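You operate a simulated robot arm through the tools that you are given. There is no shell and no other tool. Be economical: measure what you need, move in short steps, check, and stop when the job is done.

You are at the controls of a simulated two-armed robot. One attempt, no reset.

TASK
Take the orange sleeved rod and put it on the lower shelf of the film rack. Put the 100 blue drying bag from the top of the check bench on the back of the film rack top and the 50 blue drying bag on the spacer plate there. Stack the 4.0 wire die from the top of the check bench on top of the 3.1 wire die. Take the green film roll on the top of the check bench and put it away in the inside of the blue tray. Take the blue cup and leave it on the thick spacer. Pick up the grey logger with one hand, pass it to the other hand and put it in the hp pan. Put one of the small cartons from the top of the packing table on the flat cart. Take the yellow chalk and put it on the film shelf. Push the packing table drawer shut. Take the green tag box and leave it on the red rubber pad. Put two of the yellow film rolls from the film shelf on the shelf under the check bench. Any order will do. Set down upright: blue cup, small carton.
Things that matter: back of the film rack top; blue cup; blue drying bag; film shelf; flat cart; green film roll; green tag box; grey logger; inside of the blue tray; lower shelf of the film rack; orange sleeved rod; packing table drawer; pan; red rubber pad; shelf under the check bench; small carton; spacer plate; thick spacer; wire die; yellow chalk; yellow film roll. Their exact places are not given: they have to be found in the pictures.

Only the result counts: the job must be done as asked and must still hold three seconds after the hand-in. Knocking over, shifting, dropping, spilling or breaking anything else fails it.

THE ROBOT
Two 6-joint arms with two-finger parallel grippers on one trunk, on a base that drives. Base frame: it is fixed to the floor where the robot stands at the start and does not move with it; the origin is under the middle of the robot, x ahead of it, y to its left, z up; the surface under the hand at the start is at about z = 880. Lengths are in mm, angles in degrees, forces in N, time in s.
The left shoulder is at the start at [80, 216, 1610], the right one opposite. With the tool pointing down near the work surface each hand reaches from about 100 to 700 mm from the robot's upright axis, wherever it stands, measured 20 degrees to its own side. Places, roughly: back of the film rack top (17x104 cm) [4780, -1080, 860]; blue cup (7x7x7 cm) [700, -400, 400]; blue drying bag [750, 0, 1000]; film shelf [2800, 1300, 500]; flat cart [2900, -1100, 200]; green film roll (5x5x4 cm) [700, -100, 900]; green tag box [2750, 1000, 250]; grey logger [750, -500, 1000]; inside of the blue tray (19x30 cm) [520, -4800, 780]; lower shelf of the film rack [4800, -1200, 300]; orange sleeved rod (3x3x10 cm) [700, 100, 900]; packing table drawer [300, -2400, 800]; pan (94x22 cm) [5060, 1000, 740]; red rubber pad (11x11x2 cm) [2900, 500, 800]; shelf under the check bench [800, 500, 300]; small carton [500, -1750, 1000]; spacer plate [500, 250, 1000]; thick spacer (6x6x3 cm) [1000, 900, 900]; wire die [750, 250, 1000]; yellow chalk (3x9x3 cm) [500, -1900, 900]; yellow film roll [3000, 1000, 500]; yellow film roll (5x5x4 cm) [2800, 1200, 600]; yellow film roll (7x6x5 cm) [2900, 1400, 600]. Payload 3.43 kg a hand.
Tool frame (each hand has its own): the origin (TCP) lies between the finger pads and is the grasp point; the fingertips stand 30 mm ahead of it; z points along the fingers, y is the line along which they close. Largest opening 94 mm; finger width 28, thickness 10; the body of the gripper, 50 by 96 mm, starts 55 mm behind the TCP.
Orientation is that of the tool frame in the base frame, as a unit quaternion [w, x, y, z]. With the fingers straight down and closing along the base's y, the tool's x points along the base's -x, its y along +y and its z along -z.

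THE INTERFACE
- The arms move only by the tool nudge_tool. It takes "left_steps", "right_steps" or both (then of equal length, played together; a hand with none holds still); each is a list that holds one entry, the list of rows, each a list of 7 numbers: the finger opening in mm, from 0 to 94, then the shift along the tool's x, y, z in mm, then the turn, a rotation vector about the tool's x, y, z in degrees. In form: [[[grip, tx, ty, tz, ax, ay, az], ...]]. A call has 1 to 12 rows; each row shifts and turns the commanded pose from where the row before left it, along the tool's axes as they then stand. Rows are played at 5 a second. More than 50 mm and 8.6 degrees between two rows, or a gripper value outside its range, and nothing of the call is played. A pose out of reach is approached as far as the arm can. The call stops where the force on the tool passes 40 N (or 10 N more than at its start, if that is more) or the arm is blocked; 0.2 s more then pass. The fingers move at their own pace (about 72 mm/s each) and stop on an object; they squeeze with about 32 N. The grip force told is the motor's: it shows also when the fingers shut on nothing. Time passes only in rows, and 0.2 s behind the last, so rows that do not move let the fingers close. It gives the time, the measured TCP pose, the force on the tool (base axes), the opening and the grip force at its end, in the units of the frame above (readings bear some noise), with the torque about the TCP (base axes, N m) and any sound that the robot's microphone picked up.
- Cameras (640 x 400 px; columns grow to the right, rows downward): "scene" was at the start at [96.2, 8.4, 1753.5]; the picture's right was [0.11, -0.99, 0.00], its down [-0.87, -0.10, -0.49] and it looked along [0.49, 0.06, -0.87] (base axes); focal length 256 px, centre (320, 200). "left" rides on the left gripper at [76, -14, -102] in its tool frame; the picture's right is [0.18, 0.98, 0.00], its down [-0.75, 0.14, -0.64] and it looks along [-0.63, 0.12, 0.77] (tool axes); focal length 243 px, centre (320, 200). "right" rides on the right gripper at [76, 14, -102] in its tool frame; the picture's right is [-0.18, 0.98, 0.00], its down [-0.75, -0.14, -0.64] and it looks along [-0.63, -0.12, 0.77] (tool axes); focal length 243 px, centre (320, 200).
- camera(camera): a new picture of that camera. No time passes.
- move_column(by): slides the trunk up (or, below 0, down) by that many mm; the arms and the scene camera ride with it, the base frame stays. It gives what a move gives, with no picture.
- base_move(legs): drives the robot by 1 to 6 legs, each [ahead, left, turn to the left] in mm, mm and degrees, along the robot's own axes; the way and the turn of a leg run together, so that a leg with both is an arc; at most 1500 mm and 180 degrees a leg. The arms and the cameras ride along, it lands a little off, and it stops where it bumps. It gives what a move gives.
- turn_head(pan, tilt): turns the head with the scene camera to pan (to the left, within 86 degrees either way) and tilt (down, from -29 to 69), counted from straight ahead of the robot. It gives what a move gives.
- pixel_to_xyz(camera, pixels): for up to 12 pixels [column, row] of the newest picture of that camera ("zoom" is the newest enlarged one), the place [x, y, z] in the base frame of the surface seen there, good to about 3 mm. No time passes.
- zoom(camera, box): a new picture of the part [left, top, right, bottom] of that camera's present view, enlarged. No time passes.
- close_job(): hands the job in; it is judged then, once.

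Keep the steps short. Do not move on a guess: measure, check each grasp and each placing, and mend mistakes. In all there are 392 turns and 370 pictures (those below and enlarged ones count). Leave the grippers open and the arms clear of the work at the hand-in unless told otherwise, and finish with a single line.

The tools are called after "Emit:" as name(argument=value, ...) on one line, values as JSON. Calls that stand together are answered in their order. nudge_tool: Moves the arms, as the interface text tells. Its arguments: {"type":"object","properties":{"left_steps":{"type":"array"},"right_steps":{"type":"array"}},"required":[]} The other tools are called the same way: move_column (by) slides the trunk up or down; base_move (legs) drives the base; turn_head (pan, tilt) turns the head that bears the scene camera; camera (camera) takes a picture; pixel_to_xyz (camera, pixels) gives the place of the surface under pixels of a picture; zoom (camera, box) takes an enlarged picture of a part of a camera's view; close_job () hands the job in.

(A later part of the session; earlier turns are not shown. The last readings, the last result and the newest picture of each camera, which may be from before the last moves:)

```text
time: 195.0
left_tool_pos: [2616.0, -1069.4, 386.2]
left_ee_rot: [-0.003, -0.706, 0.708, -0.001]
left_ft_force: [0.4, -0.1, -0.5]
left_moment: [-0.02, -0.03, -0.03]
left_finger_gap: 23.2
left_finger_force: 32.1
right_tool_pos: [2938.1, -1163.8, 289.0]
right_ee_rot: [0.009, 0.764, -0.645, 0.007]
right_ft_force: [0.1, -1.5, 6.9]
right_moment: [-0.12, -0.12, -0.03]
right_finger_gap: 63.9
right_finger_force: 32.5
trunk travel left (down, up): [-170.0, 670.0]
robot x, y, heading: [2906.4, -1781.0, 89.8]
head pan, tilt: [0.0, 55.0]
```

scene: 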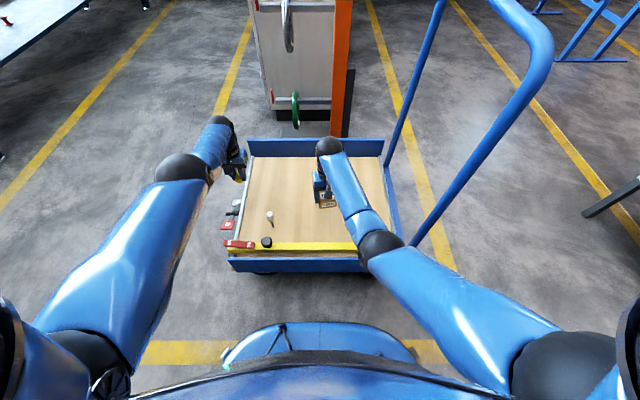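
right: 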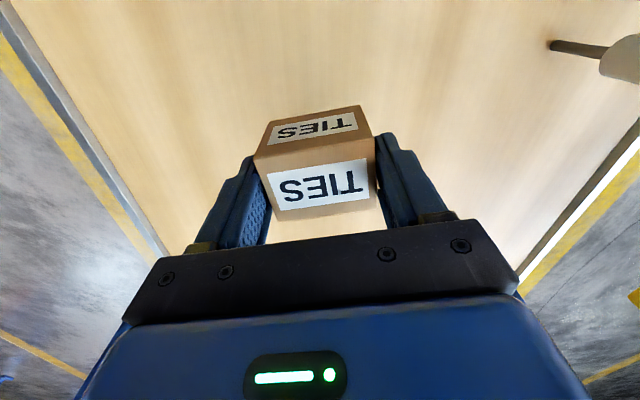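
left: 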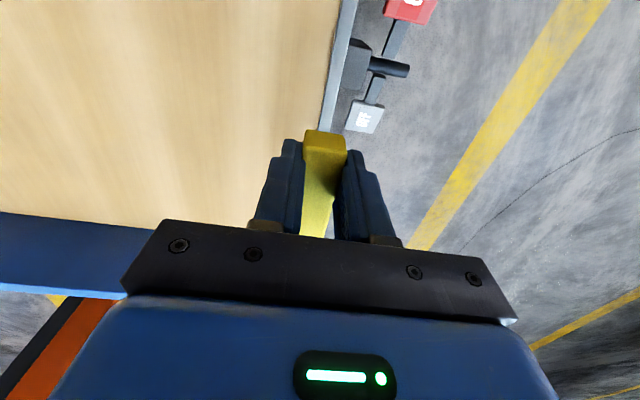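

Contact (7 N). I release the carton and rise.

Emit:
nudge_tool(right_steps=[[[94, 0, 0, 0, 0, 0, 0], [94, 0, 0, 0, 0, 0, 0], [94, 0, 0, 0, 0, 0, 0], [94, 0, 0, -30, 0, 0, 0], [94, 0, 0, -40, 0, 0, 0], [94, 0, 0, -40, 0, 0, 0]]])

Emit:
move_column(by=350)

Emit:
camera(camera="right")

Emit:
camera(camera="scene")

```text
time: 196.4
left_tool_pos: [2615.2, -1070.0, 384.8]
left_ee_rot: [-0.004, -0.706, 0.708, -0.001]
left_ft_force: [0.2, -0.3, -0.8]
left_moment: [-0.02, 0.0, -0.04]
left_finger_gap: 22.9
left_finger_force: 31.5
right_tool_pos: [2937.8, -1162.1, 399.1]
right_ee_rot: [0.008, 0.764, -0.645, 0.007]
right_ft_force: [0.2, 1.0, 0.1]
right_moment: [-0.01, -0.01, 0.0]
right_finger_gap: 93.9
right_finger_force: 0.0
trunk travel left (down, up): [-170.0, 670.0]
robot x, y, heading: [2911.6, -1777.2, 89.9]
head pan, tilt: [0.0, 55.0]
```

```text
time: 199.8
left_tool_pos: [2616.2, -1068.4, 735.3]
left_ee_rot: [-0.003, -0.707, 0.708, -0.002]
left_ft_force: [0.1, -0.1, -0.7]
left_moment: [-0.01, 0.0, -0.01]
left_finger_gap: 23.2
left_finger_force: 32.1
right_tool_pos: [2938.9, -1160.6, 749.2]
right_ee_rot: [0.009, 0.764, -0.646, 0.008]
right_ft_force: [0.1, 0.6, 0.4]
right_moment: [0.01, 0.0, 0.01]
right_finger_gap: 93.8
right_finger_force: 0.1
trunk travel left (down, up): [-520.0, 320.0]
robot x, y, heading: [2911.9, -1783.5, 89.8]
head pan, tilt: [0.0, 55.0]
```

```text
263 pictures are left
```

right: 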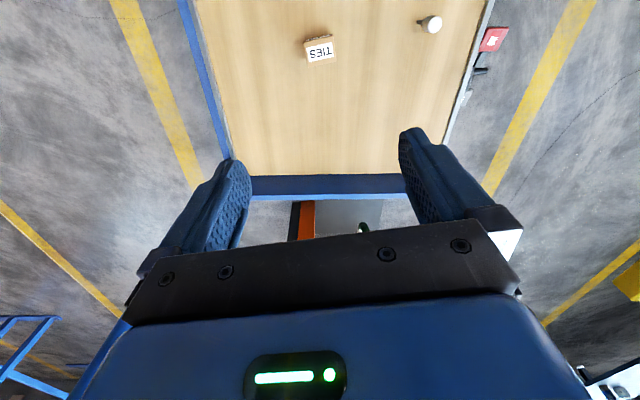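

```text
262 pictures are left
```

scene: 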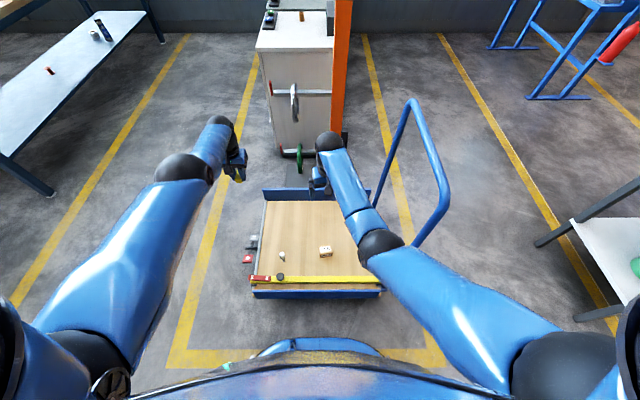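

Carton stands on the cart. Next the film shelf: I back off, go around the west side to (1710, 0) and turn to face +x.

Emit:
base_move(legs=[[-300, 0, 0], [0, 1200, 0], [1500, 0, 0], [600, 0, 0], [0, 0, -90]])

Emit:
turn_head(pan=20, tilt=25)

Emit:
camera(camera="scene")

```text
time: 221.4
left_tool_pos: [2465.0, 282.9, 734.7]
left_ee_rot: [-0.004, 0.019, 1.0, 0.001]
left_ft_force: [0.2, 0.3, -0.4]
left_moment: [-0.03, 0.03, 0.02]
left_finger_gap: 23.2
left_finger_force: 32.0
right_tool_pos: [2361.1, -36.0, 748.3]
right_ee_rot: [-0.011, -0.063, 0.998, 0.001]
right_ft_force: [-0.4, 0.7, -0.8]
right_moment: [-0.03, -0.01, 0.03]
right_finger_gap: 93.9
right_finger_force: 0.0
trunk travel left (down, up): [-520.0, 320.0]
robot x, y, heading: [1742.1, 13.1, -2.4]
head pan, tilt: [0.0, 55.0]
```

```text
time: 222.4
left_tool_pos: [2465.4, 282.7, 734.5]
left_ee_rot: [-0.003, 0.02, 1.0, 0.002]
left_ft_force: [0.6, 0.5, -0.9]
left_moment: [0.02, 0.04, -0.01]
left_finger_gap: 23.2
left_finger_force: 32.1
right_tool_pos: [2361.2, -36.6, 749.5]
right_ee_rot: [-0.011, -0.063, 0.998, 0.001]
right_ft_force: [0.0, -0.4, -0.3]
right_moment: [0.02, 0.0, -0.01]
right_finger_gap: 94.1
right_finger_force: 0.0
trunk travel left (down, up): [-520.0, 320.0]
robot x, y, heading: [1743.9, 15.0, -2.1]
head pan, tilt: [20.0, 25.0]
```

```text
261 pictures are left
```

scene: 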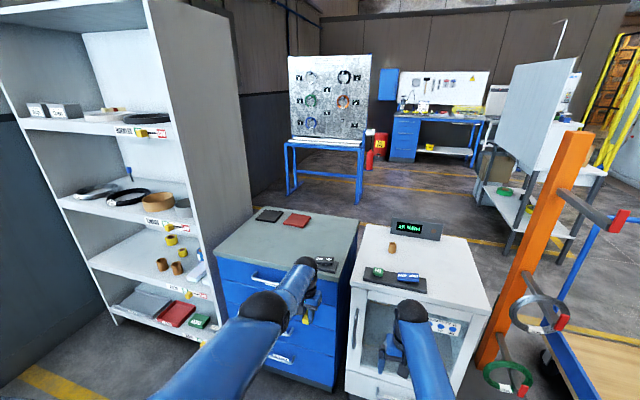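

Emit:
zoom(camera="scene", box=[80, 200, 240, 340])

Emit:
pixel_to_xyz(camera="zoom", pixels=[[360, 155], [410, 205], [330, 255], [390, 270], [470, 270], [270, 240], [120, 240], [420, 370], [480, 365], [500, 475], [330, 440], [250, 270]])

Emit:
pixel_to_xyz(camera="scene", pixels=[[297, 220], [270, 214], [225, 265], [350, 232], [120, 125], [100, 268], [205, 300]])

```text
2.86 times, centred on (160, 270) of scene
```

zoom: 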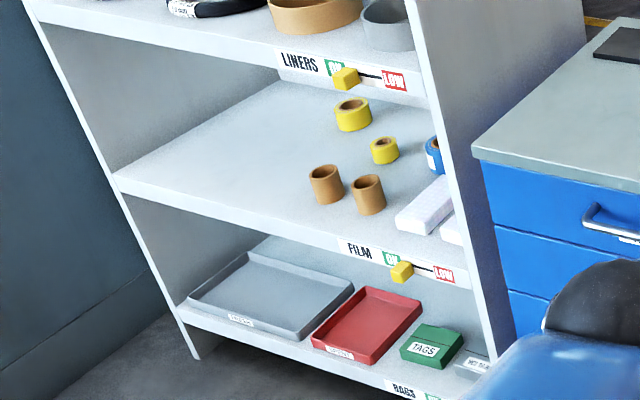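

```text
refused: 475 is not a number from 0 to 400
```

```text
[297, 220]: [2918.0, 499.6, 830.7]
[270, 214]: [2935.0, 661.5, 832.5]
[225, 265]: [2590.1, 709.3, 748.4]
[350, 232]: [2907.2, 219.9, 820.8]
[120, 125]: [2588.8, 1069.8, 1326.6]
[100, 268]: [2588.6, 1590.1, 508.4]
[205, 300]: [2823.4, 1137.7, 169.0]
```

Emit:
pixel_to_xyz(camera="zoom", pixels=[[352, 115], [384, 150], [326, 185], [368, 195], [430, 200], [200, 150], [420, 360], [440, 340], [360, 240], [120, 180], [300, 90], [445, 275]])

```text
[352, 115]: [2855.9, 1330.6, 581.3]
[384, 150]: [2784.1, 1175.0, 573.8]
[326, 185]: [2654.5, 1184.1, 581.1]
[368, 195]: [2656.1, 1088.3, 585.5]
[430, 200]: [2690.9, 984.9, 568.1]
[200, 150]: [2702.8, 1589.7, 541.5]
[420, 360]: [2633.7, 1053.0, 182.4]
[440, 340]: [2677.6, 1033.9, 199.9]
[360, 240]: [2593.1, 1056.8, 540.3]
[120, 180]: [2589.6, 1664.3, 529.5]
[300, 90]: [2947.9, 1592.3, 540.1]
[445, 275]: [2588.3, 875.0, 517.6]
```

Emit:
pixel_to_xyz(camera="zoom", pixels=[[320, 65], [400, 95], [100, 30], [345, 80], [250, 70], [60, 20], [590, 60], [430, 150]])

Emit:
zoom(camera="scene", box=[0, 100, 240, 360])

```text
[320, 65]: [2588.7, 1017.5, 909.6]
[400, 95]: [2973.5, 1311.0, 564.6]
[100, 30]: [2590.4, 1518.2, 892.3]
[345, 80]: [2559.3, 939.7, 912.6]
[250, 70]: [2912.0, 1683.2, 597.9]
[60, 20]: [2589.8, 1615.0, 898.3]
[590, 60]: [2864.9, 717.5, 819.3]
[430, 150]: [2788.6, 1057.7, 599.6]
```

```text
1.54 times, centred on (120, 230) of scene
```

zoom: 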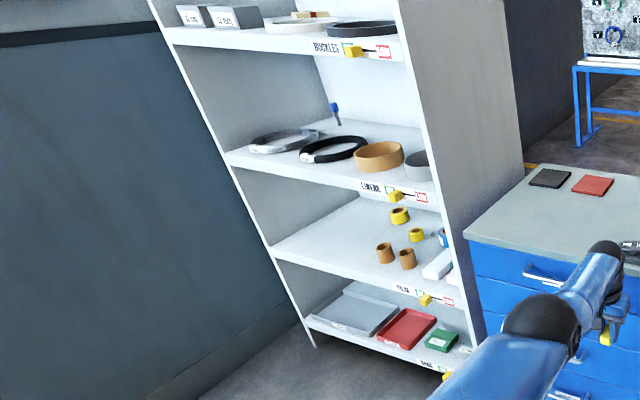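

Film shelf surface z≈541, clear up to ≈885; front x 2590. I strafe left ~1115 to bring the left hand before the free front area (y≈1400).

Emit:
base_move(legs=[[0, 0, 2.2], [0, 1115, 0]])

Emit:
move_column(by=-140)

Emit:
turn_head(pan=10, tilt=40)

Emit:
camera(camera="scene")

Emit:
camera(camera="left")

```text
time: 228.5
left_tool_pos: [2459.5, 1437.4, 735.6]
left_ee_rot: [-0.003, 0.002, 1.0, 0.001]
left_ft_force: [1.0, 0.7, -1.1]
left_moment: [0.0, 0.01, 0.01]
left_finger_gap: 23.1
left_finger_force: 32.2
right_tool_pos: [2366.4, 1115.1, 748.0]
right_ee_rot: [-0.011, -0.083, 0.996, 0.001]
right_ft_force: [-0.6, 0.2, 0.1]
right_moment: [-0.03, 0.01, 0.03]
right_finger_gap: 93.9
right_finger_force: 0.2
trunk travel left (down, up): [-520.0, 320.0]
robot x, y, heading: [1747.7, 1145.4, -0.5]
head pan, tilt: [20.0, 25.0]
```

```text
time: 230.2
left_tool_pos: [2459.9, 1438.3, 595.0]
left_ee_rot: [-0.004, 0.002, 1.0, 0.001]
left_ft_force: [-0.8, -0.8, -1.1]
left_moment: [0.0, -0.02, 0.01]
left_finger_gap: 22.8
left_finger_force: 32.4
right_tool_pos: [2366.2, 1116.3, 610.0]
right_ee_rot: [-0.011, -0.083, 0.996, 0.001]
right_ft_force: [-0.6, 0.3, -0.4]
right_moment: [0.03, 0.01, 0.01]
right_finger_gap: 93.7
right_finger_force: 0.0
trunk travel left (down, up): [-380.0, 460.0]
robot x, y, heading: [1749.0, 1143.2, -0.3]
head pan, tilt: [20.0, 25.0]
```

```text
time: 230.9
left_tool_pos: [2459.5, 1436.3, 595.3]
left_ee_rot: [-0.003, 0.002, 1.0, 0.001]
left_ft_force: [-0.7, -0.6, -1.0]
left_moment: [-0.04, 0.03, -0.01]
left_finger_gap: 23.0
left_finger_force: 31.5
right_tool_pos: [2368.2, 1114.8, 609.3]
right_ee_rot: [-0.011, -0.083, 0.997, 0.001]
right_ft_force: [0.4, 0.2, 0.4]
right_moment: [-0.03, 0.0, 0.02]
right_finger_gap: 94.0
right_finger_force: 0.1
trunk travel left (down, up): [-380.0, 460.0]
robot x, y, heading: [1748.5, 1144.0, -0.4]
head pan, tilt: [10.0, 40.0]
```

```text
258 pictures are left
```

scene: 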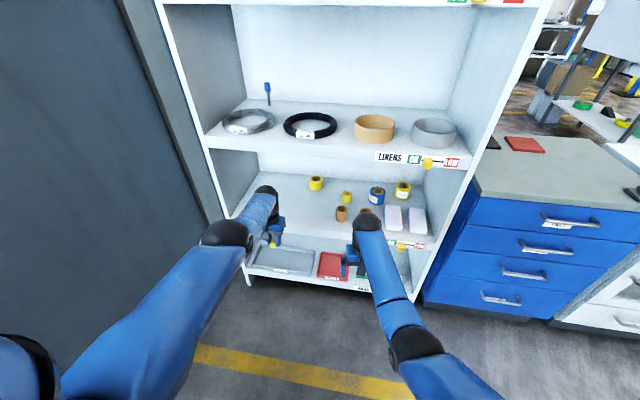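

```text
257 pictures are left
```

left: 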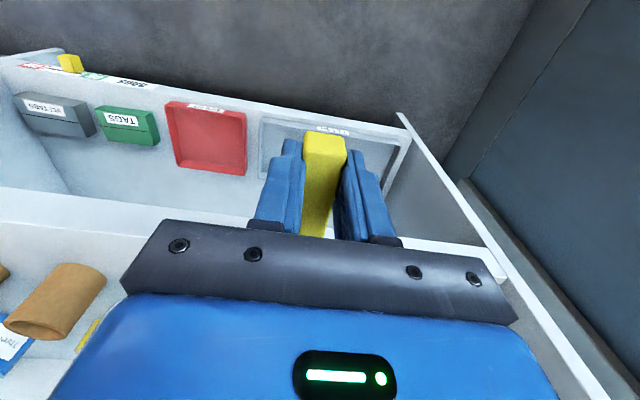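

I drive 170 ahead: the chalk enters above the shelf's front (chalk bottom ≈562 > 541, wrist top ≈837 < 885).

Emit:
base_move(legs=[[170, 0, 0.4]])

Emit:
nudge_tool(left_steps=[[[10, 0, 0, 0, 0, 0, 0]]])

Emit:
camera(camera="left")

Emit:
camera(camera="scene")

```text
time: 232.4
left_tool_pos: [2627.9, 1438.4, 595.3]
left_ee_rot: [-0.003, 0.001, 1.0, 0.002]
left_ft_force: [-0.6, -0.8, -0.8]
left_moment: [-0.05, 0.03, 0.05]
left_finger_gap: 23.1
left_finger_force: 31.7
right_tool_pos: [2536.3, 1116.3, 607.9]
right_ee_rot: [-0.012, -0.083, 0.996, 0.001]
right_ft_force: [0.2, -0.4, -0.6]
right_moment: [0.01, 0.01, 0.0]
right_finger_gap: 93.9
right_finger_force: 0.1
trunk travel left (down, up): [-380.0, 460.0]
robot x, y, heading: [1914.3, 1142.7, 0.1]
head pan, tilt: [10.0, 40.0]
```

```text
time: 232.8
left_tool_pos: [2627.8, 1438.3, 596.1]
left_ee_rot: [-0.003, 0.001, 1.0, 0.001]
left_ft_force: [-0.7, 0.5, 0.2]
left_moment: [-0.01, 0.02, 0.01]
left_finger_gap: 22.7
left_finger_force: 32.0
right_tool_pos: [2536.5, 1114.5, 608.9]
right_ee_rot: [-0.011, -0.084, 0.996, 0.0]
right_ft_force: [0.8, -0.2, -0.7]
right_moment: [-0.04, -0.04, 0.02]
right_finger_gap: 93.9
right_finger_force: 0.0
trunk travel left (down, up): [-380.0, 460.0]
robot x, y, heading: [1915.0, 1146.2, -0.2]
head pan, tilt: [10.0, 40.0]
```

```text
256 pictures are left
```

left: 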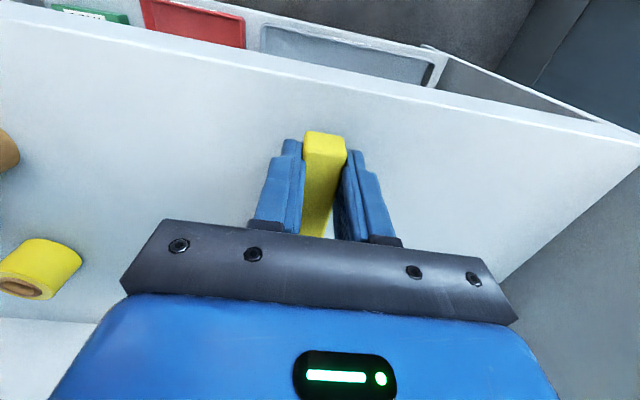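

```text
255 pictures are left
```

scene: 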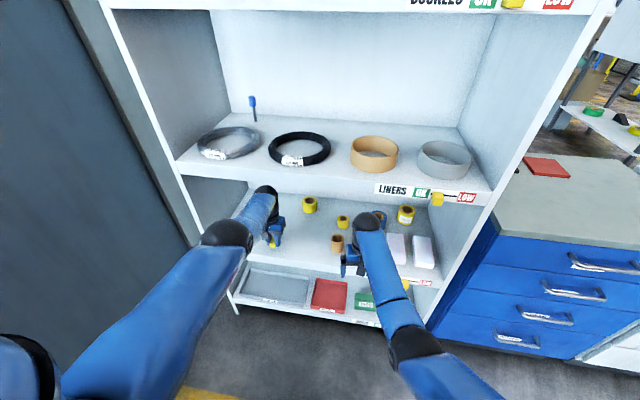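

Emit:
nudge_tool(left_steps=[[[10, -20, 0, 0, 0, 0, 0], [10, 0, 0, 10, 0, 0, 0], [10, 0, 0, 7, 0, 0, 0], [10, 0, 0, 0, 0, 0, 0]]])

Emit:
nudge_tool(left_steps=[[[10, 0, 0, 3, 0, 0, 0], [10, 0, 0, 2, 0, 0, 0], [10, 0, 0, 0, 0, 0, 0]]])

Emit:
camera(camera="left")

```text
time: 233.8
left_tool_pos: [2624.4, 1435.9, 586.0]
left_ee_rot: [-0.004, 0.001, 1.0, 0.001]
left_ft_force: [0.1, 0.3, -0.4]
left_moment: [-0.01, 0.01, 0.0]
left_finger_gap: 23.0
left_finger_force: 31.6
left hand out of reach, approached as far as the arm can: row 1, 2
right_tool_pos: [2535.2, 1116.0, 608.9]
right_ee_rot: [-0.011, -0.084, 0.996, 0.001]
right_ft_force: [1.3, -0.2, 0.0]
right_moment: [-0.01, 0.01, 0.0]
right_finger_gap: 94.2
right_finger_force: 0.0
trunk travel left (down, up): [-380.0, 460.0]
robot x, y, heading: [1914.6, 1145.0, -0.4]
head pan, tilt: [10.0, 40.0]
```

```text
time: 234.6
left_tool_pos: [2623.4, 1435.0, 581.7]
left_ee_rot: [-0.003, 0.002, 1.0, 0.0]
left_ft_force: [-0.7, -0.2, -0.4]
left_moment: [-0.04, 0.03, -0.01]
left_finger_gap: 22.9
left_finger_force: 31.9
left hand out of reach, approached as far as the arm can: row 2
right_tool_pos: [2536.5, 1115.2, 608.0]
right_ee_rot: [-0.012, -0.084, 0.996, 0.001]
right_ft_force: [-0.4, 0.3, -0.4]
right_moment: [0.02, 0.03, -0.01]
right_finger_gap: 94.0
right_finger_force: 0.2
trunk travel left (down, up): [-380.0, 460.0]
robot x, y, heading: [1915.0, 1145.7, -0.3]
head pan, tilt: [10.0, 40.0]
```

```text
254 pictures are left
```

left: 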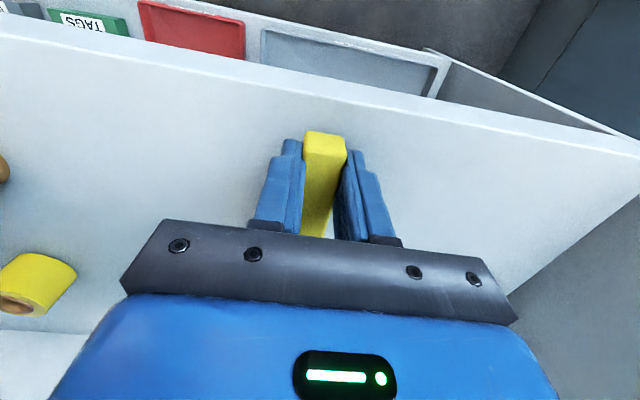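

I drive 20 further in and lower with the trunk 6.

Emit:
base_move(legs=[[22, 0, 0]])

Emit:
move_column(by=-6)

```text
time: 235.4
left_tool_pos: [2642.8, 1436.5, 582.8]
left_ee_rot: [-0.003, 0.001, 1.0, 0.001]
left_ft_force: [-0.5, -0.5, -0.3]
left_moment: [0.02, 0.02, 0.0]
left_finger_gap: 22.6
left_finger_force: 32.5
right_tool_pos: [2557.1, 1115.9, 610.2]
right_ee_rot: [-0.01, -0.083, 0.997, 0.001]
right_ft_force: [-0.4, 0.3, -0.4]
right_moment: [0.0, -0.01, -0.02]
right_finger_gap: 94.0
right_finger_force: 0.1
trunk travel left (down, up): [-380.0, 460.0]
robot x, y, heading: [1939.9, 1140.1, -0.2]
head pan, tilt: [10.0, 40.0]
```

```text
time: 235.9
left_tool_pos: [2643.9, 1436.2, 574.8]
left_ee_rot: [-0.003, 0.0, 1.0, 0.001]
left_ft_force: [-1.3, -1.0, -0.7]
left_moment: [0.0, -0.01, 0.02]
left_finger_gap: 23.1
left_finger_force: 31.9
right_tool_pos: [2557.5, 1115.8, 602.7]
right_ee_rot: [-0.012, -0.084, 0.996, 0.001]
right_ft_force: [0.5, -0.4, -0.2]
right_moment: [0.0, -0.02, -0.02]
right_finger_gap: 94.2
right_finger_force: 0.0
trunk travel left (down, up): [-374.0, 466.0]
robot x, y, heading: [1936.0, 1138.5, -0.1]
head pan, tilt: [10.0, 40.0]
```

Emit:
move_column(by=-3)

Emit:
pixel_to_xyz(camera="left", pixels=[[325, 138], [200, 150], [450, 200]])

```text
time: 236.5
left_tool_pos: [2643.7, 1435.7, 573.9]
left_ee_rot: [-0.004, -0.001, 1.0, 0.001]
left_ft_force: [0.0, -0.4, -1.7]
left_moment: [0.03, 0.02, 0.03]
left_finger_gap: 22.8
left_finger_force: 31.8
right_tool_pos: [2558.2, 1116.6, 599.2]
right_ee_rot: [-0.012, -0.085, 0.996, 0.001]
right_ft_force: [-0.2, 0.0, 0.0]
right_moment: [0.03, -0.02, -0.01]
right_finger_gap: 94.1
right_finger_force: 0.0
trunk travel left (down, up): [-371.0, 469.0]
robot x, y, heading: [1936.3, 1140.8, -0.2]
head pan, tilt: [10.0, 40.0]
```

```text
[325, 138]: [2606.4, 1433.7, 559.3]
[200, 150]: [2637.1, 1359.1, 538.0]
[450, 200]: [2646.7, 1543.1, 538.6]
```

Emit:
move_column(by=-3)

Emit:
nudge_tool(left_steps=[[[50, 0, 0, 0, 0, 0, 0], [50, 0, 0, 0, 0, 0, 0], [60, 0, 0, -15, 0, 0, 0], [60, 0, 0, -15, 0, 0, 0]]])

Emit:
camera(camera="left")

```text
time: 237.0
left_tool_pos: [2644.2, 1435.4, 572.1]
left_ee_rot: [-0.001, 0.0, 1.0, 0.0]
left_ft_force: [-1.0, -0.6, 9.9]
left_moment: [-0.04, 0.24, 0.03]
left_finger_gap: 23.0
left_finger_force: 31.5
right_tool_pos: [2556.0, 1115.9, 597.8]
right_ee_rot: [-0.011, -0.084, 0.996, 0.002]
right_ft_force: [-0.2, 0.1, 0.3]
right_moment: [0.02, 0.02, 0.03]
right_finger_gap: 94.0
right_finger_force: 0.1
trunk travel left (down, up): [-368.0, 472.0]
robot x, y, heading: [1934.4, 1140.6, -0.4]
head pan, tilt: [10.0, 40.0]
```

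```text
time: 238.0
left_tool_pos: [2652.3, 1436.2, 598.2]
left_ee_rot: [-0.004, 0.001, 1.0, 0.0]
left_ft_force: [-0.3, 0.0, 0.1]
left_moment: [0.01, 0.01, 0.0]
left_finger_gap: 59.9
left_finger_force: 0.0
left hand out of reach, approached as far as the arm can: row 4
right_tool_pos: [2557.9, 1116.5, 596.5]
right_ee_rot: [-0.012, -0.084, 0.996, 0.001]
right_ft_force: [0.3, -0.7, 0.8]
right_moment: [-0.04, -0.02, -0.01]
right_finger_gap: 94.0
right_finger_force: 0.1
trunk travel left (down, up): [-368.0, 472.0]
robot x, y, heading: [1938.1, 1140.2, -0.0]
head pan, tilt: [10.0, 40.0]
```

```text
253 pictures are left
```

left: 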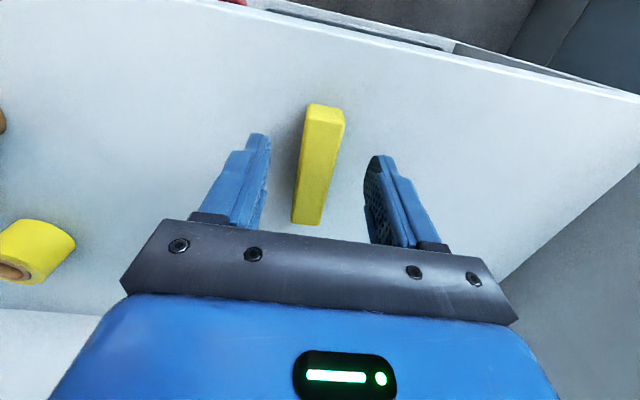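

Chalk lies on the film shelf. I back out 190 and look at the tag box with the right camera.

Emit:
base_move(legs=[[-190, 0, 0]])

Emit:
turn_head(pan=-3, tilt=45)

Emit:
camera(camera="right")

Emit:
zoom(camera="scene", box=[200, 130, 520, 330])

```text
time: 239.5
left_tool_pos: [2465.1, 1437.9, 598.2]
left_ee_rot: [-0.004, -0.001, 1.0, 0.001]
left_ft_force: [0.2, 0.0, 0.1]
left_moment: [-0.02, -0.01, 0.0]
left_finger_gap: 60.0
left_finger_force: 0.0
right_tool_pos: [2372.3, 1116.7, 596.8]
right_ee_rot: [-0.011, -0.084, 0.996, 0.001]
right_ft_force: [0.6, 0.7, 0.0]
right_moment: [-0.01, 0.02, -0.01]
right_finger_gap: 94.0
right_finger_force: 0.0
trunk travel left (down, up): [-368.0, 472.0]
robot x, y, heading: [1751.9, 1144.7, 0.1]
head pan, tilt: [10.0, 40.0]
```

```text
time: 240.3
left_tool_pos: [2464.4, 1436.5, 598.7]
left_ee_rot: [-0.003, -0.001, 1.0, 0.001]
left_ft_force: [-0.5, -0.1, -1.0]
left_moment: [0.02, -0.02, -0.01]
left_finger_gap: 59.8
left_finger_force: 0.0
right_tool_pos: [2371.3, 1117.1, 596.5]
right_ee_rot: [-0.011, -0.084, 0.996, 0.001]
right_ft_force: [0.3, 0.0, -0.8]
right_moment: [-0.03, -0.02, -0.02]
right_finger_gap: 93.9
right_finger_force: 0.1
trunk travel left (down, up): [-368.0, 472.0]
robot x, y, heading: [1754.1, 1141.9, 0.0]
head pan, tilt: [-3.0, 45.0]
```

```text
252 pictures are left
```

right: 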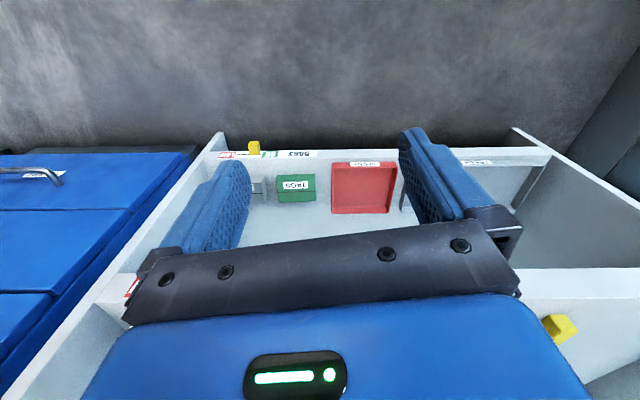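

```text
2.00 times, centred on (360, 230) of scene
```

zoom: 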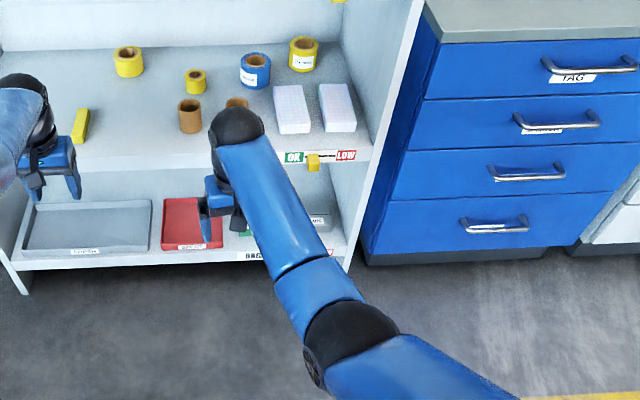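

Emit:
zoom(camera="right", box=[220, 130, 420, 255])

Emit:
pixel_to_xyz(camera="zoom", pixels=[[180, 155], [305, 140], [180, 195], [300, 195], [240, 165], [240, 210], [185, 225], [305, 220], [345, 180], [150, 200], [240, 80], [240, 300]])

```text
3.20 times, centred on (320, 192) of right
```

zoom: 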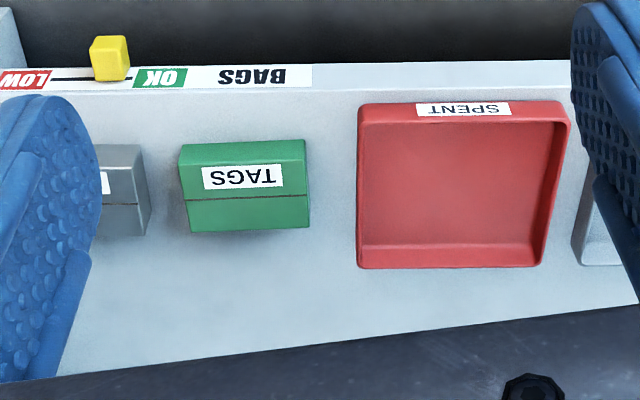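

```text
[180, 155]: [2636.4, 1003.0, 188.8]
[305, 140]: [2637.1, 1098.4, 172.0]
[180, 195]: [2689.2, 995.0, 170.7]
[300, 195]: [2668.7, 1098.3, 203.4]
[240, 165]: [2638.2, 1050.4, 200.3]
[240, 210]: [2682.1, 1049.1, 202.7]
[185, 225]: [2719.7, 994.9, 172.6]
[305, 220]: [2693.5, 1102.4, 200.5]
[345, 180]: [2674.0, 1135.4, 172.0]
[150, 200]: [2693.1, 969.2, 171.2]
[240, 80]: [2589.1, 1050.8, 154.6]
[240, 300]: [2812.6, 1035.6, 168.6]
```

Tag box: centre ≈(2668,1050), 60 (x) × 97 (y), top z 202 on shelf z 171. I must grip across x, so I turn the right hand 80° further (ccw), pull the left hand back, and check the wall distance.

Emit:
nudge_tool(right_steps=[[[94, 0, 0, 0, 0, 0, -8], [94, 0, 0, 0, 0, 0, -8], [94, 0, 0, 0, 0, 0, -8], [94, 0, 0, 0, 0, 0, -8], [94, 0, 0, 0, 0, 0, -8], [94, 0, 0, 0, 0, 0, -8], [94, 0, 0, 0, 0, 0, -8], [94, 0, 0, 0, 0, 0, -8], [94, 0, 0, 0, 0, 0, -8], [94, 0, 0, 0, 0, 0, -8], [94, 0, 0, 0, 0, 0, 0]]], left_steps=[[[94, 30, 0, 0, 0, 0, 0], [94, 30, 0, 0, 0, 0, 0], [94, 30, 0, 0, 0, 0, 0], [94, 30, 0, 0, 0, 0, 0], [94, 0, 0, 0, 0, 0, 0], [94, 0, 0, 0, 0, 0, 0], [94, 0, 0, 0, 0, 0, 0], [94, 0, 0, 0, 0, 0, 0], [94, 0, 0, 0, 0, 0, 0], [94, 0, 0, 0, 0, 0, 0], [94, 0, 0, 0, 0, 0, 0]]])

Emit:
camera(camera="scene")

Emit:
pixel_to_xyz(camera="scene", pixels=[[30, 150], [10, 60], [60, 100], [100, 300], [260, 100]])

```text
time: 242.7
left_tool_pos: [2445.5, 1451.4, 557.3]
left_ee_rot: [-0.004, -0.001, 1.0, 0.0]
left_ft_force: [0.3, -0.2, 0.0]
left_moment: [-0.01, 0.02, 0.01]
left_finger_gap: 93.9
left_finger_force: 0.1
left hand out of reach, approached as far as the arm can: row 1, 2, 3, 4
right_tool_pos: [2371.2, 1117.2, 597.6]
right_ee_rot: [-0.007, -0.706, 0.708, 0.009]
right_ft_force: [-0.4, -0.4, -0.1]
right_moment: [0.01, 0.0, -0.03]
right_finger_gap: 94.1
right_finger_force: 0.0
trunk travel left (down, up): [-368.0, 472.0]
robot x, y, heading: [1751.1, 1143.3, -0.1]
head pan, tilt: [-3.0, 45.0]
```

```text
249 pictures are left
```

scene: 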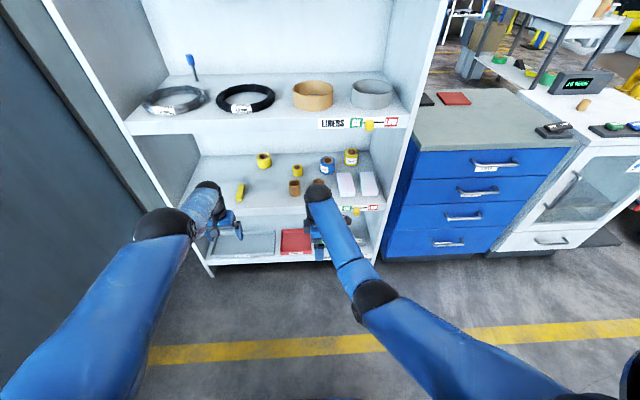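

```text
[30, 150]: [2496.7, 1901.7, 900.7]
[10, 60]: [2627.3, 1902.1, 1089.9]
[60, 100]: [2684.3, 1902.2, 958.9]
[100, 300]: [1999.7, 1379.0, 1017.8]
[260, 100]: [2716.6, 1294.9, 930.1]
```

The wall is at y≈1902, so I'll use the left hand for the tag box and swing the right arm out to the right; the left hand turns 90°.

Emit:
nudge_tool(right_steps=[[[94, 45, 10, 0, 0, 0, 0], [94, 45, 15, 0, 0, 0, 0], [94, 45, 20, 0, 0, 0, 0], [94, 45, 20, 0, 0, 0, 0], [94, 45, 20, 0, 0, 0, 0], [94, 45, 20, 0, 0, 0, 0], [94, 45, 20, 0, 0, 0, 0], [94, 45, 20, 0, 0, 0, 0], [94, 45, 20, 0, 0, 0, 0], [94, 45, 20, 0, 0, 0, 0], [94, 0, 0, 0, 0, 0, 0]]], left_steps=[[[94, 0, 0, 0, 0, 0, 8.2], [94, 0, 0, 0, 0, 0, 8.2], [94, 0, 0, 0, 0, 0, 8.2], [94, 0, 0, 0, 0, 0, 8.2], [94, 0, 0, 0, 0, 0, 8.2], [94, 0, 0, 0, 0, 0, 8.2], [94, 0, 0, 0, 0, 0, 8.2], [94, 0, 0, 0, 0, 0, 8.2], [94, 0, 0, 0, 0, 0, 8.2], [94, 0, 0, 0, 0, 0, 8.2], [94, 0, 0, 0, 0, 0, 8.2]]])

Emit:
base_move(legs=[[0, -250, 0]])

Emit:
camera(camera="scene")

```text
time: 245.1
left_tool_pos: [2447.2, 1451.8, 557.4]
left_ee_rot: [-0.003, 0.709, 0.705, -0.002]
left_ft_force: [0.6, 0.0, 0.4]
left_moment: [-0.01, 0.0, 0.02]
left_finger_gap: 93.9
left_finger_force: 0.1
right_tool_pos: [2187.8, 669.1, 588.6]
right_ee_rot: [-0.008, -0.705, 0.709, 0.008]
right_ft_force: [-0.1, -0.4, -0.7]
right_moment: [-0.04, 0.0, 0.0]
right_finger_gap: 93.9
right_finger_force: 0.0
right hand out of reach, approached as far as the arm can: row 6, 7
trunk travel left (down, up): [-368.0, 472.0]
robot x, y, heading: [1749.6, 1140.7, -0.0]
head pan, tilt: [-3.0, 45.0]
```

```text
time: 246.9
left_tool_pos: [2445.2, 1200.4, 557.7]
left_ee_rot: [-0.004, 0.707, 0.707, -0.002]
left_ft_force: [0.3, 0.4, -0.1]
left_moment: [-0.02, 0.02, 0.0]
left_finger_gap: 94.0
left_finger_force: 0.0
right_tool_pos: [2191.4, 414.8, 588.4]
right_ee_rot: [-0.008, -0.707, 0.707, 0.007]
right_ft_force: [-0.8, 0.1, -0.4]
right_moment: [0.02, 0.0, 0.02]
right_finger_gap: 94.1
right_finger_force: 0.0
trunk travel left (down, up): [-368.0, 472.0]
robot x, y, heading: [1753.4, 887.0, -0.1]
head pan, tilt: [-3.0, 45.0]
```

```text
248 pictures are left
```

scene: 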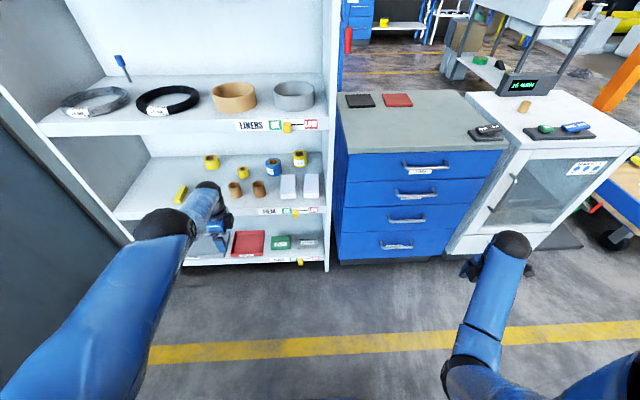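

Emit:
base_move(legs=[[0, -150, 0]])

Emit:
move_column(by=-300)

Emit:
camera(camera="left")

Emit:
camera(camera="scene")

```text
time: 248.3
left_tool_pos: [2446.0, 1055.3, 556.9]
left_ee_rot: [-0.003, 0.705, 0.709, -0.002]
left_ft_force: [0.1, -0.4, -0.2]
left_moment: [0.0, -0.01, -0.02]
left_finger_gap: 93.9
left_finger_force: 0.1
right_tool_pos: [2192.3, 270.7, 587.6]
right_ee_rot: [0.008, 0.707, -0.707, -0.007]
right_ft_force: [0.7, -0.3, -0.5]
right_moment: [0.01, -0.02, 0.0]
right_finger_gap: 94.2
right_finger_force: 0.1
trunk travel left (down, up): [-368.0, 472.0]
robot x, y, heading: [1754.3, 739.2, 0.3]
head pan, tilt: [-3.0, 45.0]
```

```text
time: 251.3
left_tool_pos: [2446.6, 1055.7, 257.7]
left_ee_rot: [-0.004, 0.706, 0.708, -0.003]
left_ft_force: [-1.4, 0.3, -0.7]
left_moment: [0.0, -0.02, 0.0]
left_finger_gap: 94.1
left_finger_force: 0.0
right_tool_pos: [2192.0, 269.3, 288.8]
right_ee_rot: [0.008, 0.707, -0.707, -0.008]
right_ft_force: [-0.5, -0.7, 0.9]
right_moment: [0.03, -0.01, 0.0]
right_finger_gap: 94.0
right_finger_force: 0.0
trunk travel left (down, up): [-68.0, 772.0]
robot x, y, heading: [1752.9, 744.4, 0.4]
head pan, tilt: [-3.0, 45.0]
```

```text
247 pictures are left
```

left: 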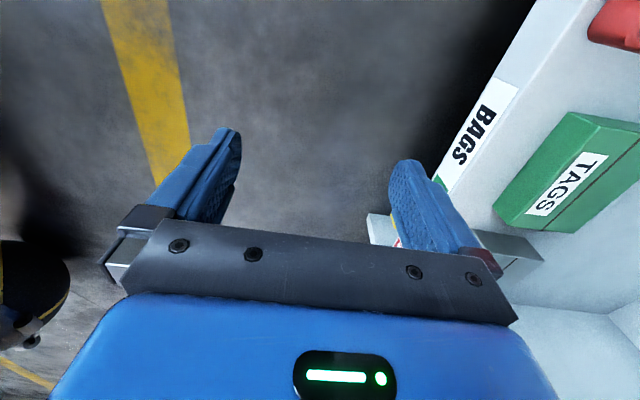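

```text
246 pictures are left
```

scene: 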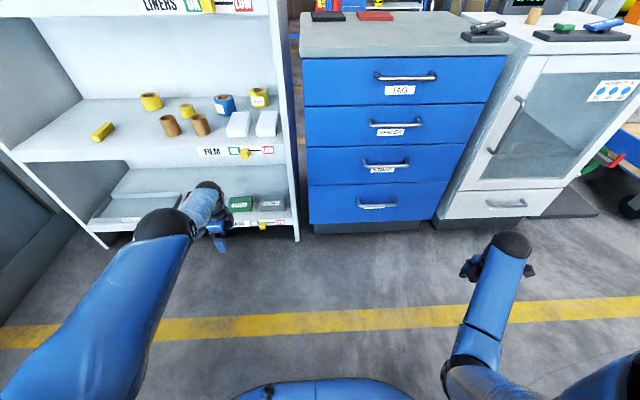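

I lower 17 (tips ≈211, box top ≈202; wrist top ≈483 below shelf board ≈505) and drive in 222.

Emit:
move_column(by=-17)

Emit:
base_move(legs=[[222, 0, -0.3]])

Emit:
nudge_tool(left_steps=[[[94, 0, 0, 0, 0, 0, 0]]])

Emit:
camera(camera="left")

Emit:
camera(camera="scene")

```text
time: 251.9
left_tool_pos: [2446.3, 1055.6, 240.9]
left_ee_rot: [-0.004, 0.706, 0.708, -0.002]
left_ft_force: [0.8, 0.2, 0.6]
left_moment: [0.01, 0.0, 0.0]
left_finger_gap: 94.1
left_finger_force: 0.1
right_tool_pos: [2192.7, 270.4, 270.2]
right_ee_rot: [0.008, 0.708, -0.706, -0.008]
right_ft_force: [-0.3, 0.0, 0.2]
right_moment: [0.0, -0.01, 0.0]
right_finger_gap: 94.0
right_finger_force: 0.0
trunk travel left (down, up): [-51.0, 789.0]
robot x, y, heading: [1753.3, 740.7, 0.5]
head pan, tilt: [-3.0, 45.0]
```

```text
time: 253.5
left_tool_pos: [2630.1, 1057.4, 230.2]
left_ee_rot: [-0.005, 0.705, 0.709, -0.008]
left_ft_force: [-11.7, -3.4, 78.9]
left_moment: [0.13, -3.24, -0.12]
left_finger_gap: 86.3
left_finger_force: 0.0
right_tool_pos: [2386.9, 272.8, 271.5]
right_ee_rot: [0.007, 0.709, -0.705, -0.007]
right_ft_force: [1.1, -0.3, -0.7]
right_moment: [0.02, 0.0, 0.01]
right_finger_gap: 93.7
right_finger_force: 0.1
trunk travel left (down, up): [-51.0, 789.0]
robot x, y, heading: [1942.2, 742.5, 0.4]
head pan, tilt: [-3.0, 45.0]
stopped in leg 1: the force on the tool passed its limit at 228 N (the readings are from after the stop); the commanded pose is now the measured one
```

```text
time: 253.9
left_tool_pos: [2629.1, 1057.3, 230.3]
left_ee_rot: [-0.005, 0.705, 0.709, -0.008]
left_ft_force: [-11.2, -2.3, 79.2]
left_moment: [0.08, -3.36, -0.14]
left_finger_gap: 86.6
left_finger_force: 0.0
right_tool_pos: [2385.4, 273.4, 272.3]
right_ee_rot: [0.008, 0.709, -0.705, -0.009]
right_ft_force: [0.4, 0.3, 1.0]
right_moment: [0.02, 0.0, -0.01]
right_finger_gap: 94.2
right_finger_force: 0.1
trunk travel left (down, up): [-51.0, 789.0]
robot x, y, heading: [1945.3, 747.6, 0.3]
head pan, tilt: [-3.0, 45.0]
```

```text
245 pictures are left
```

left: 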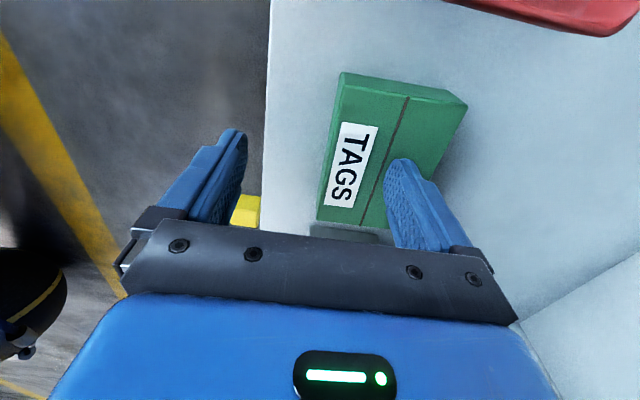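

```text
244 pictures are left
```

scene: 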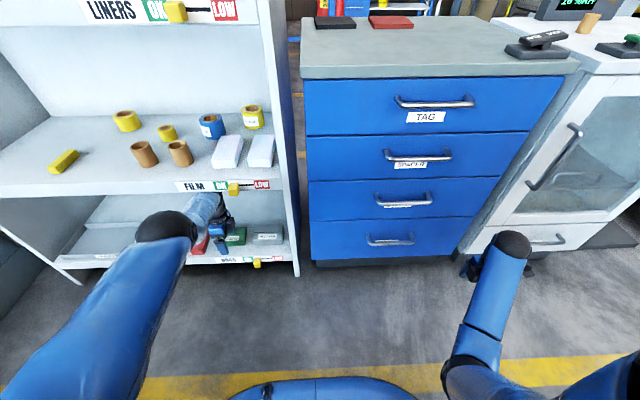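

The far finger is pressing on the box top (79 N): the wrist seems wedged below the shelf board. I back out in small steps.

Emit:
base_move(legs=[[-25, 0, 0]])

Emit:
camera(camera="left")

```text
time: 254.7
left_tool_pos: [2605.4, 1057.2, 230.9]
left_ee_rot: [-0.005, 0.705, 0.709, -0.007]
left_ft_force: [-1.2, 0.0, 9.2]
left_moment: [0.08, -0.38, 0.04]
left_finger_gap: 92.9
left_finger_force: 0.1
right_tool_pos: [2361.4, 272.4, 271.4]
right_ee_rot: [0.007, 0.708, -0.706, -0.007]
right_ft_force: [0.3, 0.9, 0.1]
right_moment: [0.0, 0.02, 0.0]
right_finger_gap: 93.9
right_finger_force: 0.0
trunk travel left (down, up): [-51.0, 789.0]
robot x, y, heading: [1917.8, 738.5, 0.9]
head pan, tilt: [-3.0, 45.0]
```

```text
243 pictures are left
```

left: 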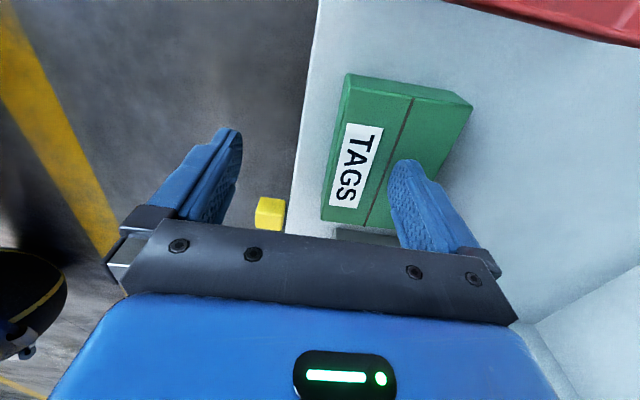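

Emit:
pixel_to_xyz(camera="left", pixels=[[352, 80], [412, 100], [330, 190], [350, 150], [430, 130], [460, 110], [310, 100], [300, 180], [560, 150]])

Emit:
zoom(camera="scene", box=[80, 160, 320, 290])

```text
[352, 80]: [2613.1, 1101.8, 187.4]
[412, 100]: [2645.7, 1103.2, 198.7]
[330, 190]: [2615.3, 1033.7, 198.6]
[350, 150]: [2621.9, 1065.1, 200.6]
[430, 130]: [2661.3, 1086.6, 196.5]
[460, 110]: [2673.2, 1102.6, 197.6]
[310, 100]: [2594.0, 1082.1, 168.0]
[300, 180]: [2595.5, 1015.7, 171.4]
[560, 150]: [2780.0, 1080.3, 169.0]
```

```text
2.67 times, centred on (200, 225) of scene
```

zoom: 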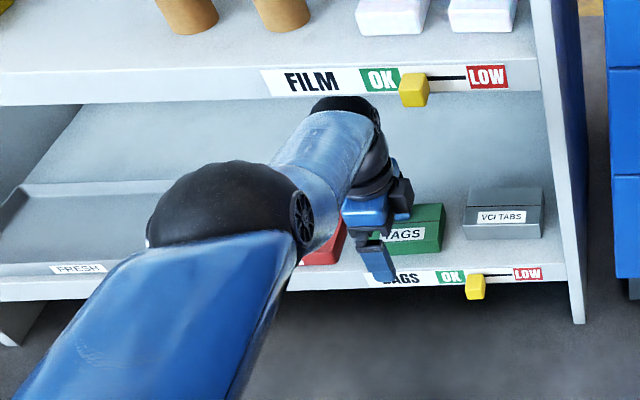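

Emit:
pixel_to_xyz(camera="zoom", pixels=[[300, 95], [240, 98], [200, 103], [413, 100], [345, 103], [345, 112], [300, 140], [330, 125], [550, 100]])

```text
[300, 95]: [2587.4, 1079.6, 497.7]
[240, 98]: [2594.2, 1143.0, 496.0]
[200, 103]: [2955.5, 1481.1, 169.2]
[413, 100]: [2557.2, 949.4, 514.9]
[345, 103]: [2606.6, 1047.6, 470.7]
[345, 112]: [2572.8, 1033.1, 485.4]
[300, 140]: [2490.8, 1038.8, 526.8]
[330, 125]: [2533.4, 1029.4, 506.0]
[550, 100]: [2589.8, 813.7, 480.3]
```

Forearm slopes and meets the board (underside ≈496). The box followed the finger 25 mm forward, so I press lightly (2 mm) and drag it ~33 mm further toward the front edge, where I can grip it outside the board.

Emit:
nudge_tool(left_steps=[[[94, 0, 0, 2, 0, 0, 0], [94, 0, 0, 0, 0, 0, 0]]])

Emit:
base_move(legs=[[-30, 0, 0]])

Emit:
camera(camera="left")

Emit:
pixel_to_xyz(camera="left", pixels=[[352, 80], [412, 100], [340, 190], [355, 150], [430, 130], [460, 110]])

```text
time: 255.3
left_tool_pos: [2605.5, 1057.4, 229.4]
left_ee_rot: [-0.005, 0.705, 0.709, -0.006]
left_ft_force: [-2.2, -0.9, 14.6]
left_moment: [0.07, -0.61, -0.03]
left_finger_gap: 92.3
left_finger_force: 0.0
right_tool_pos: [2360.2, 272.4, 271.4]
right_ee_rot: [0.007, 0.709, -0.705, -0.009]
right_ft_force: [-0.1, 0.3, 1.0]
right_moment: [0.01, 0.01, 0.01]
right_finger_gap: 94.0
right_finger_force: 0.0
trunk travel left (down, up): [-51.0, 789.0]
robot x, y, heading: [1916.0, 744.1, 0.8]
head pan, tilt: [-3.0, 45.0]
```

```text
time: 256.1
left_tool_pos: [2575.5, 1057.1, 231.0]
left_ee_rot: [-0.005, 0.704, 0.71, -0.007]
left_ft_force: [-4.9, -2.4, 20.9]
left_moment: [0.03, -0.86, -0.06]
left_finger_gap: 91.0
left_finger_force: 0.1
right_tool_pos: [2330.6, 272.9, 270.5]
right_ee_rot: [0.005, 0.71, -0.705, -0.007]
right_ft_force: [0.1, 0.0, -0.1]
right_moment: [-0.03, -0.02, 0.0]
right_finger_gap: 94.0
right_finger_force: 0.1
trunk travel left (down, up): [-51.0, 789.0]
robot x, y, heading: [1890.0, 744.3, 0.4]
head pan, tilt: [-3.0, 45.0]
```

```text
241 pictures are left
```

left: 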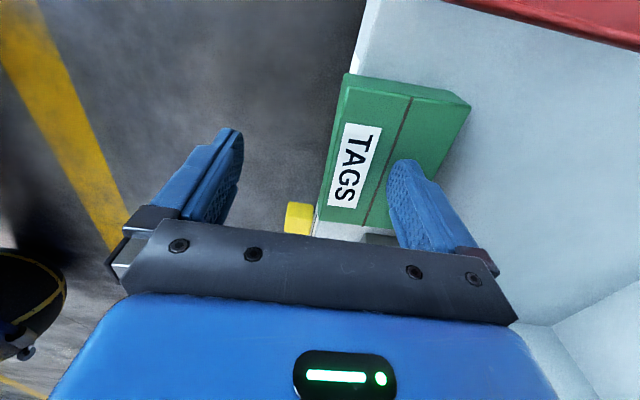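

```text
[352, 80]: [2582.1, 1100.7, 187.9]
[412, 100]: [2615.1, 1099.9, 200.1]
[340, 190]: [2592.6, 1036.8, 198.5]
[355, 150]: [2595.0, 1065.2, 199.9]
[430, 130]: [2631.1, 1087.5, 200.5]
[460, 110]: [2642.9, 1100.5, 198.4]
```

The box is now at the front (x 2581–2645). I raise 7 and move the hand 38 forward with the arm over it.

Emit:
nudge_tool(left_steps=[[[94, 0, 0, -8, 0, 0, 0], [94, 0, 13, 0, 0, 0, 0], [94, 0, 13, 0, 0, 0, 0], [94, 0, 12, 0, 0, 0, 0], [94, 0, 0, 0, 0, 0, 0]]])

Emit:
camera(camera="left")

```text
time: 257.3
left_tool_pos: [2584.0, 1054.6, 243.3]
left_ee_rot: [-0.004, 0.705, 0.709, -0.008]
left_ft_force: [0.6, -0.2, 0.1]
left_moment: [-0.01, 0.02, -0.01]
left_finger_gap: 94.1
left_finger_force: 0.1
left hand out of reach, approached as far as the arm can: row 2, 3, 4
right_tool_pos: [2331.9, 273.3, 270.5]
right_ee_rot: [0.008, 0.71, -0.704, -0.009]
right_ft_force: [0.2, 0.8, 0.2]
right_moment: [0.02, 0.01, 0.01]
right_finger_gap: 94.1
right_finger_force: 0.1
trunk travel left (down, up): [-51.0, 789.0]
robot x, y, heading: [1889.7, 744.3, 0.5]
head pan, tilt: [-3.0, 45.0]
```

```text
240 pictures are left
```

left: 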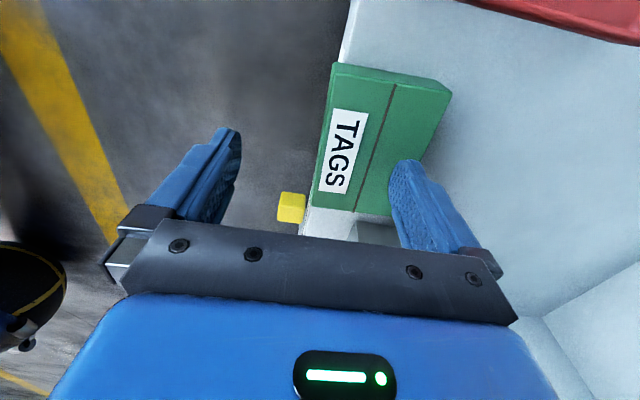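

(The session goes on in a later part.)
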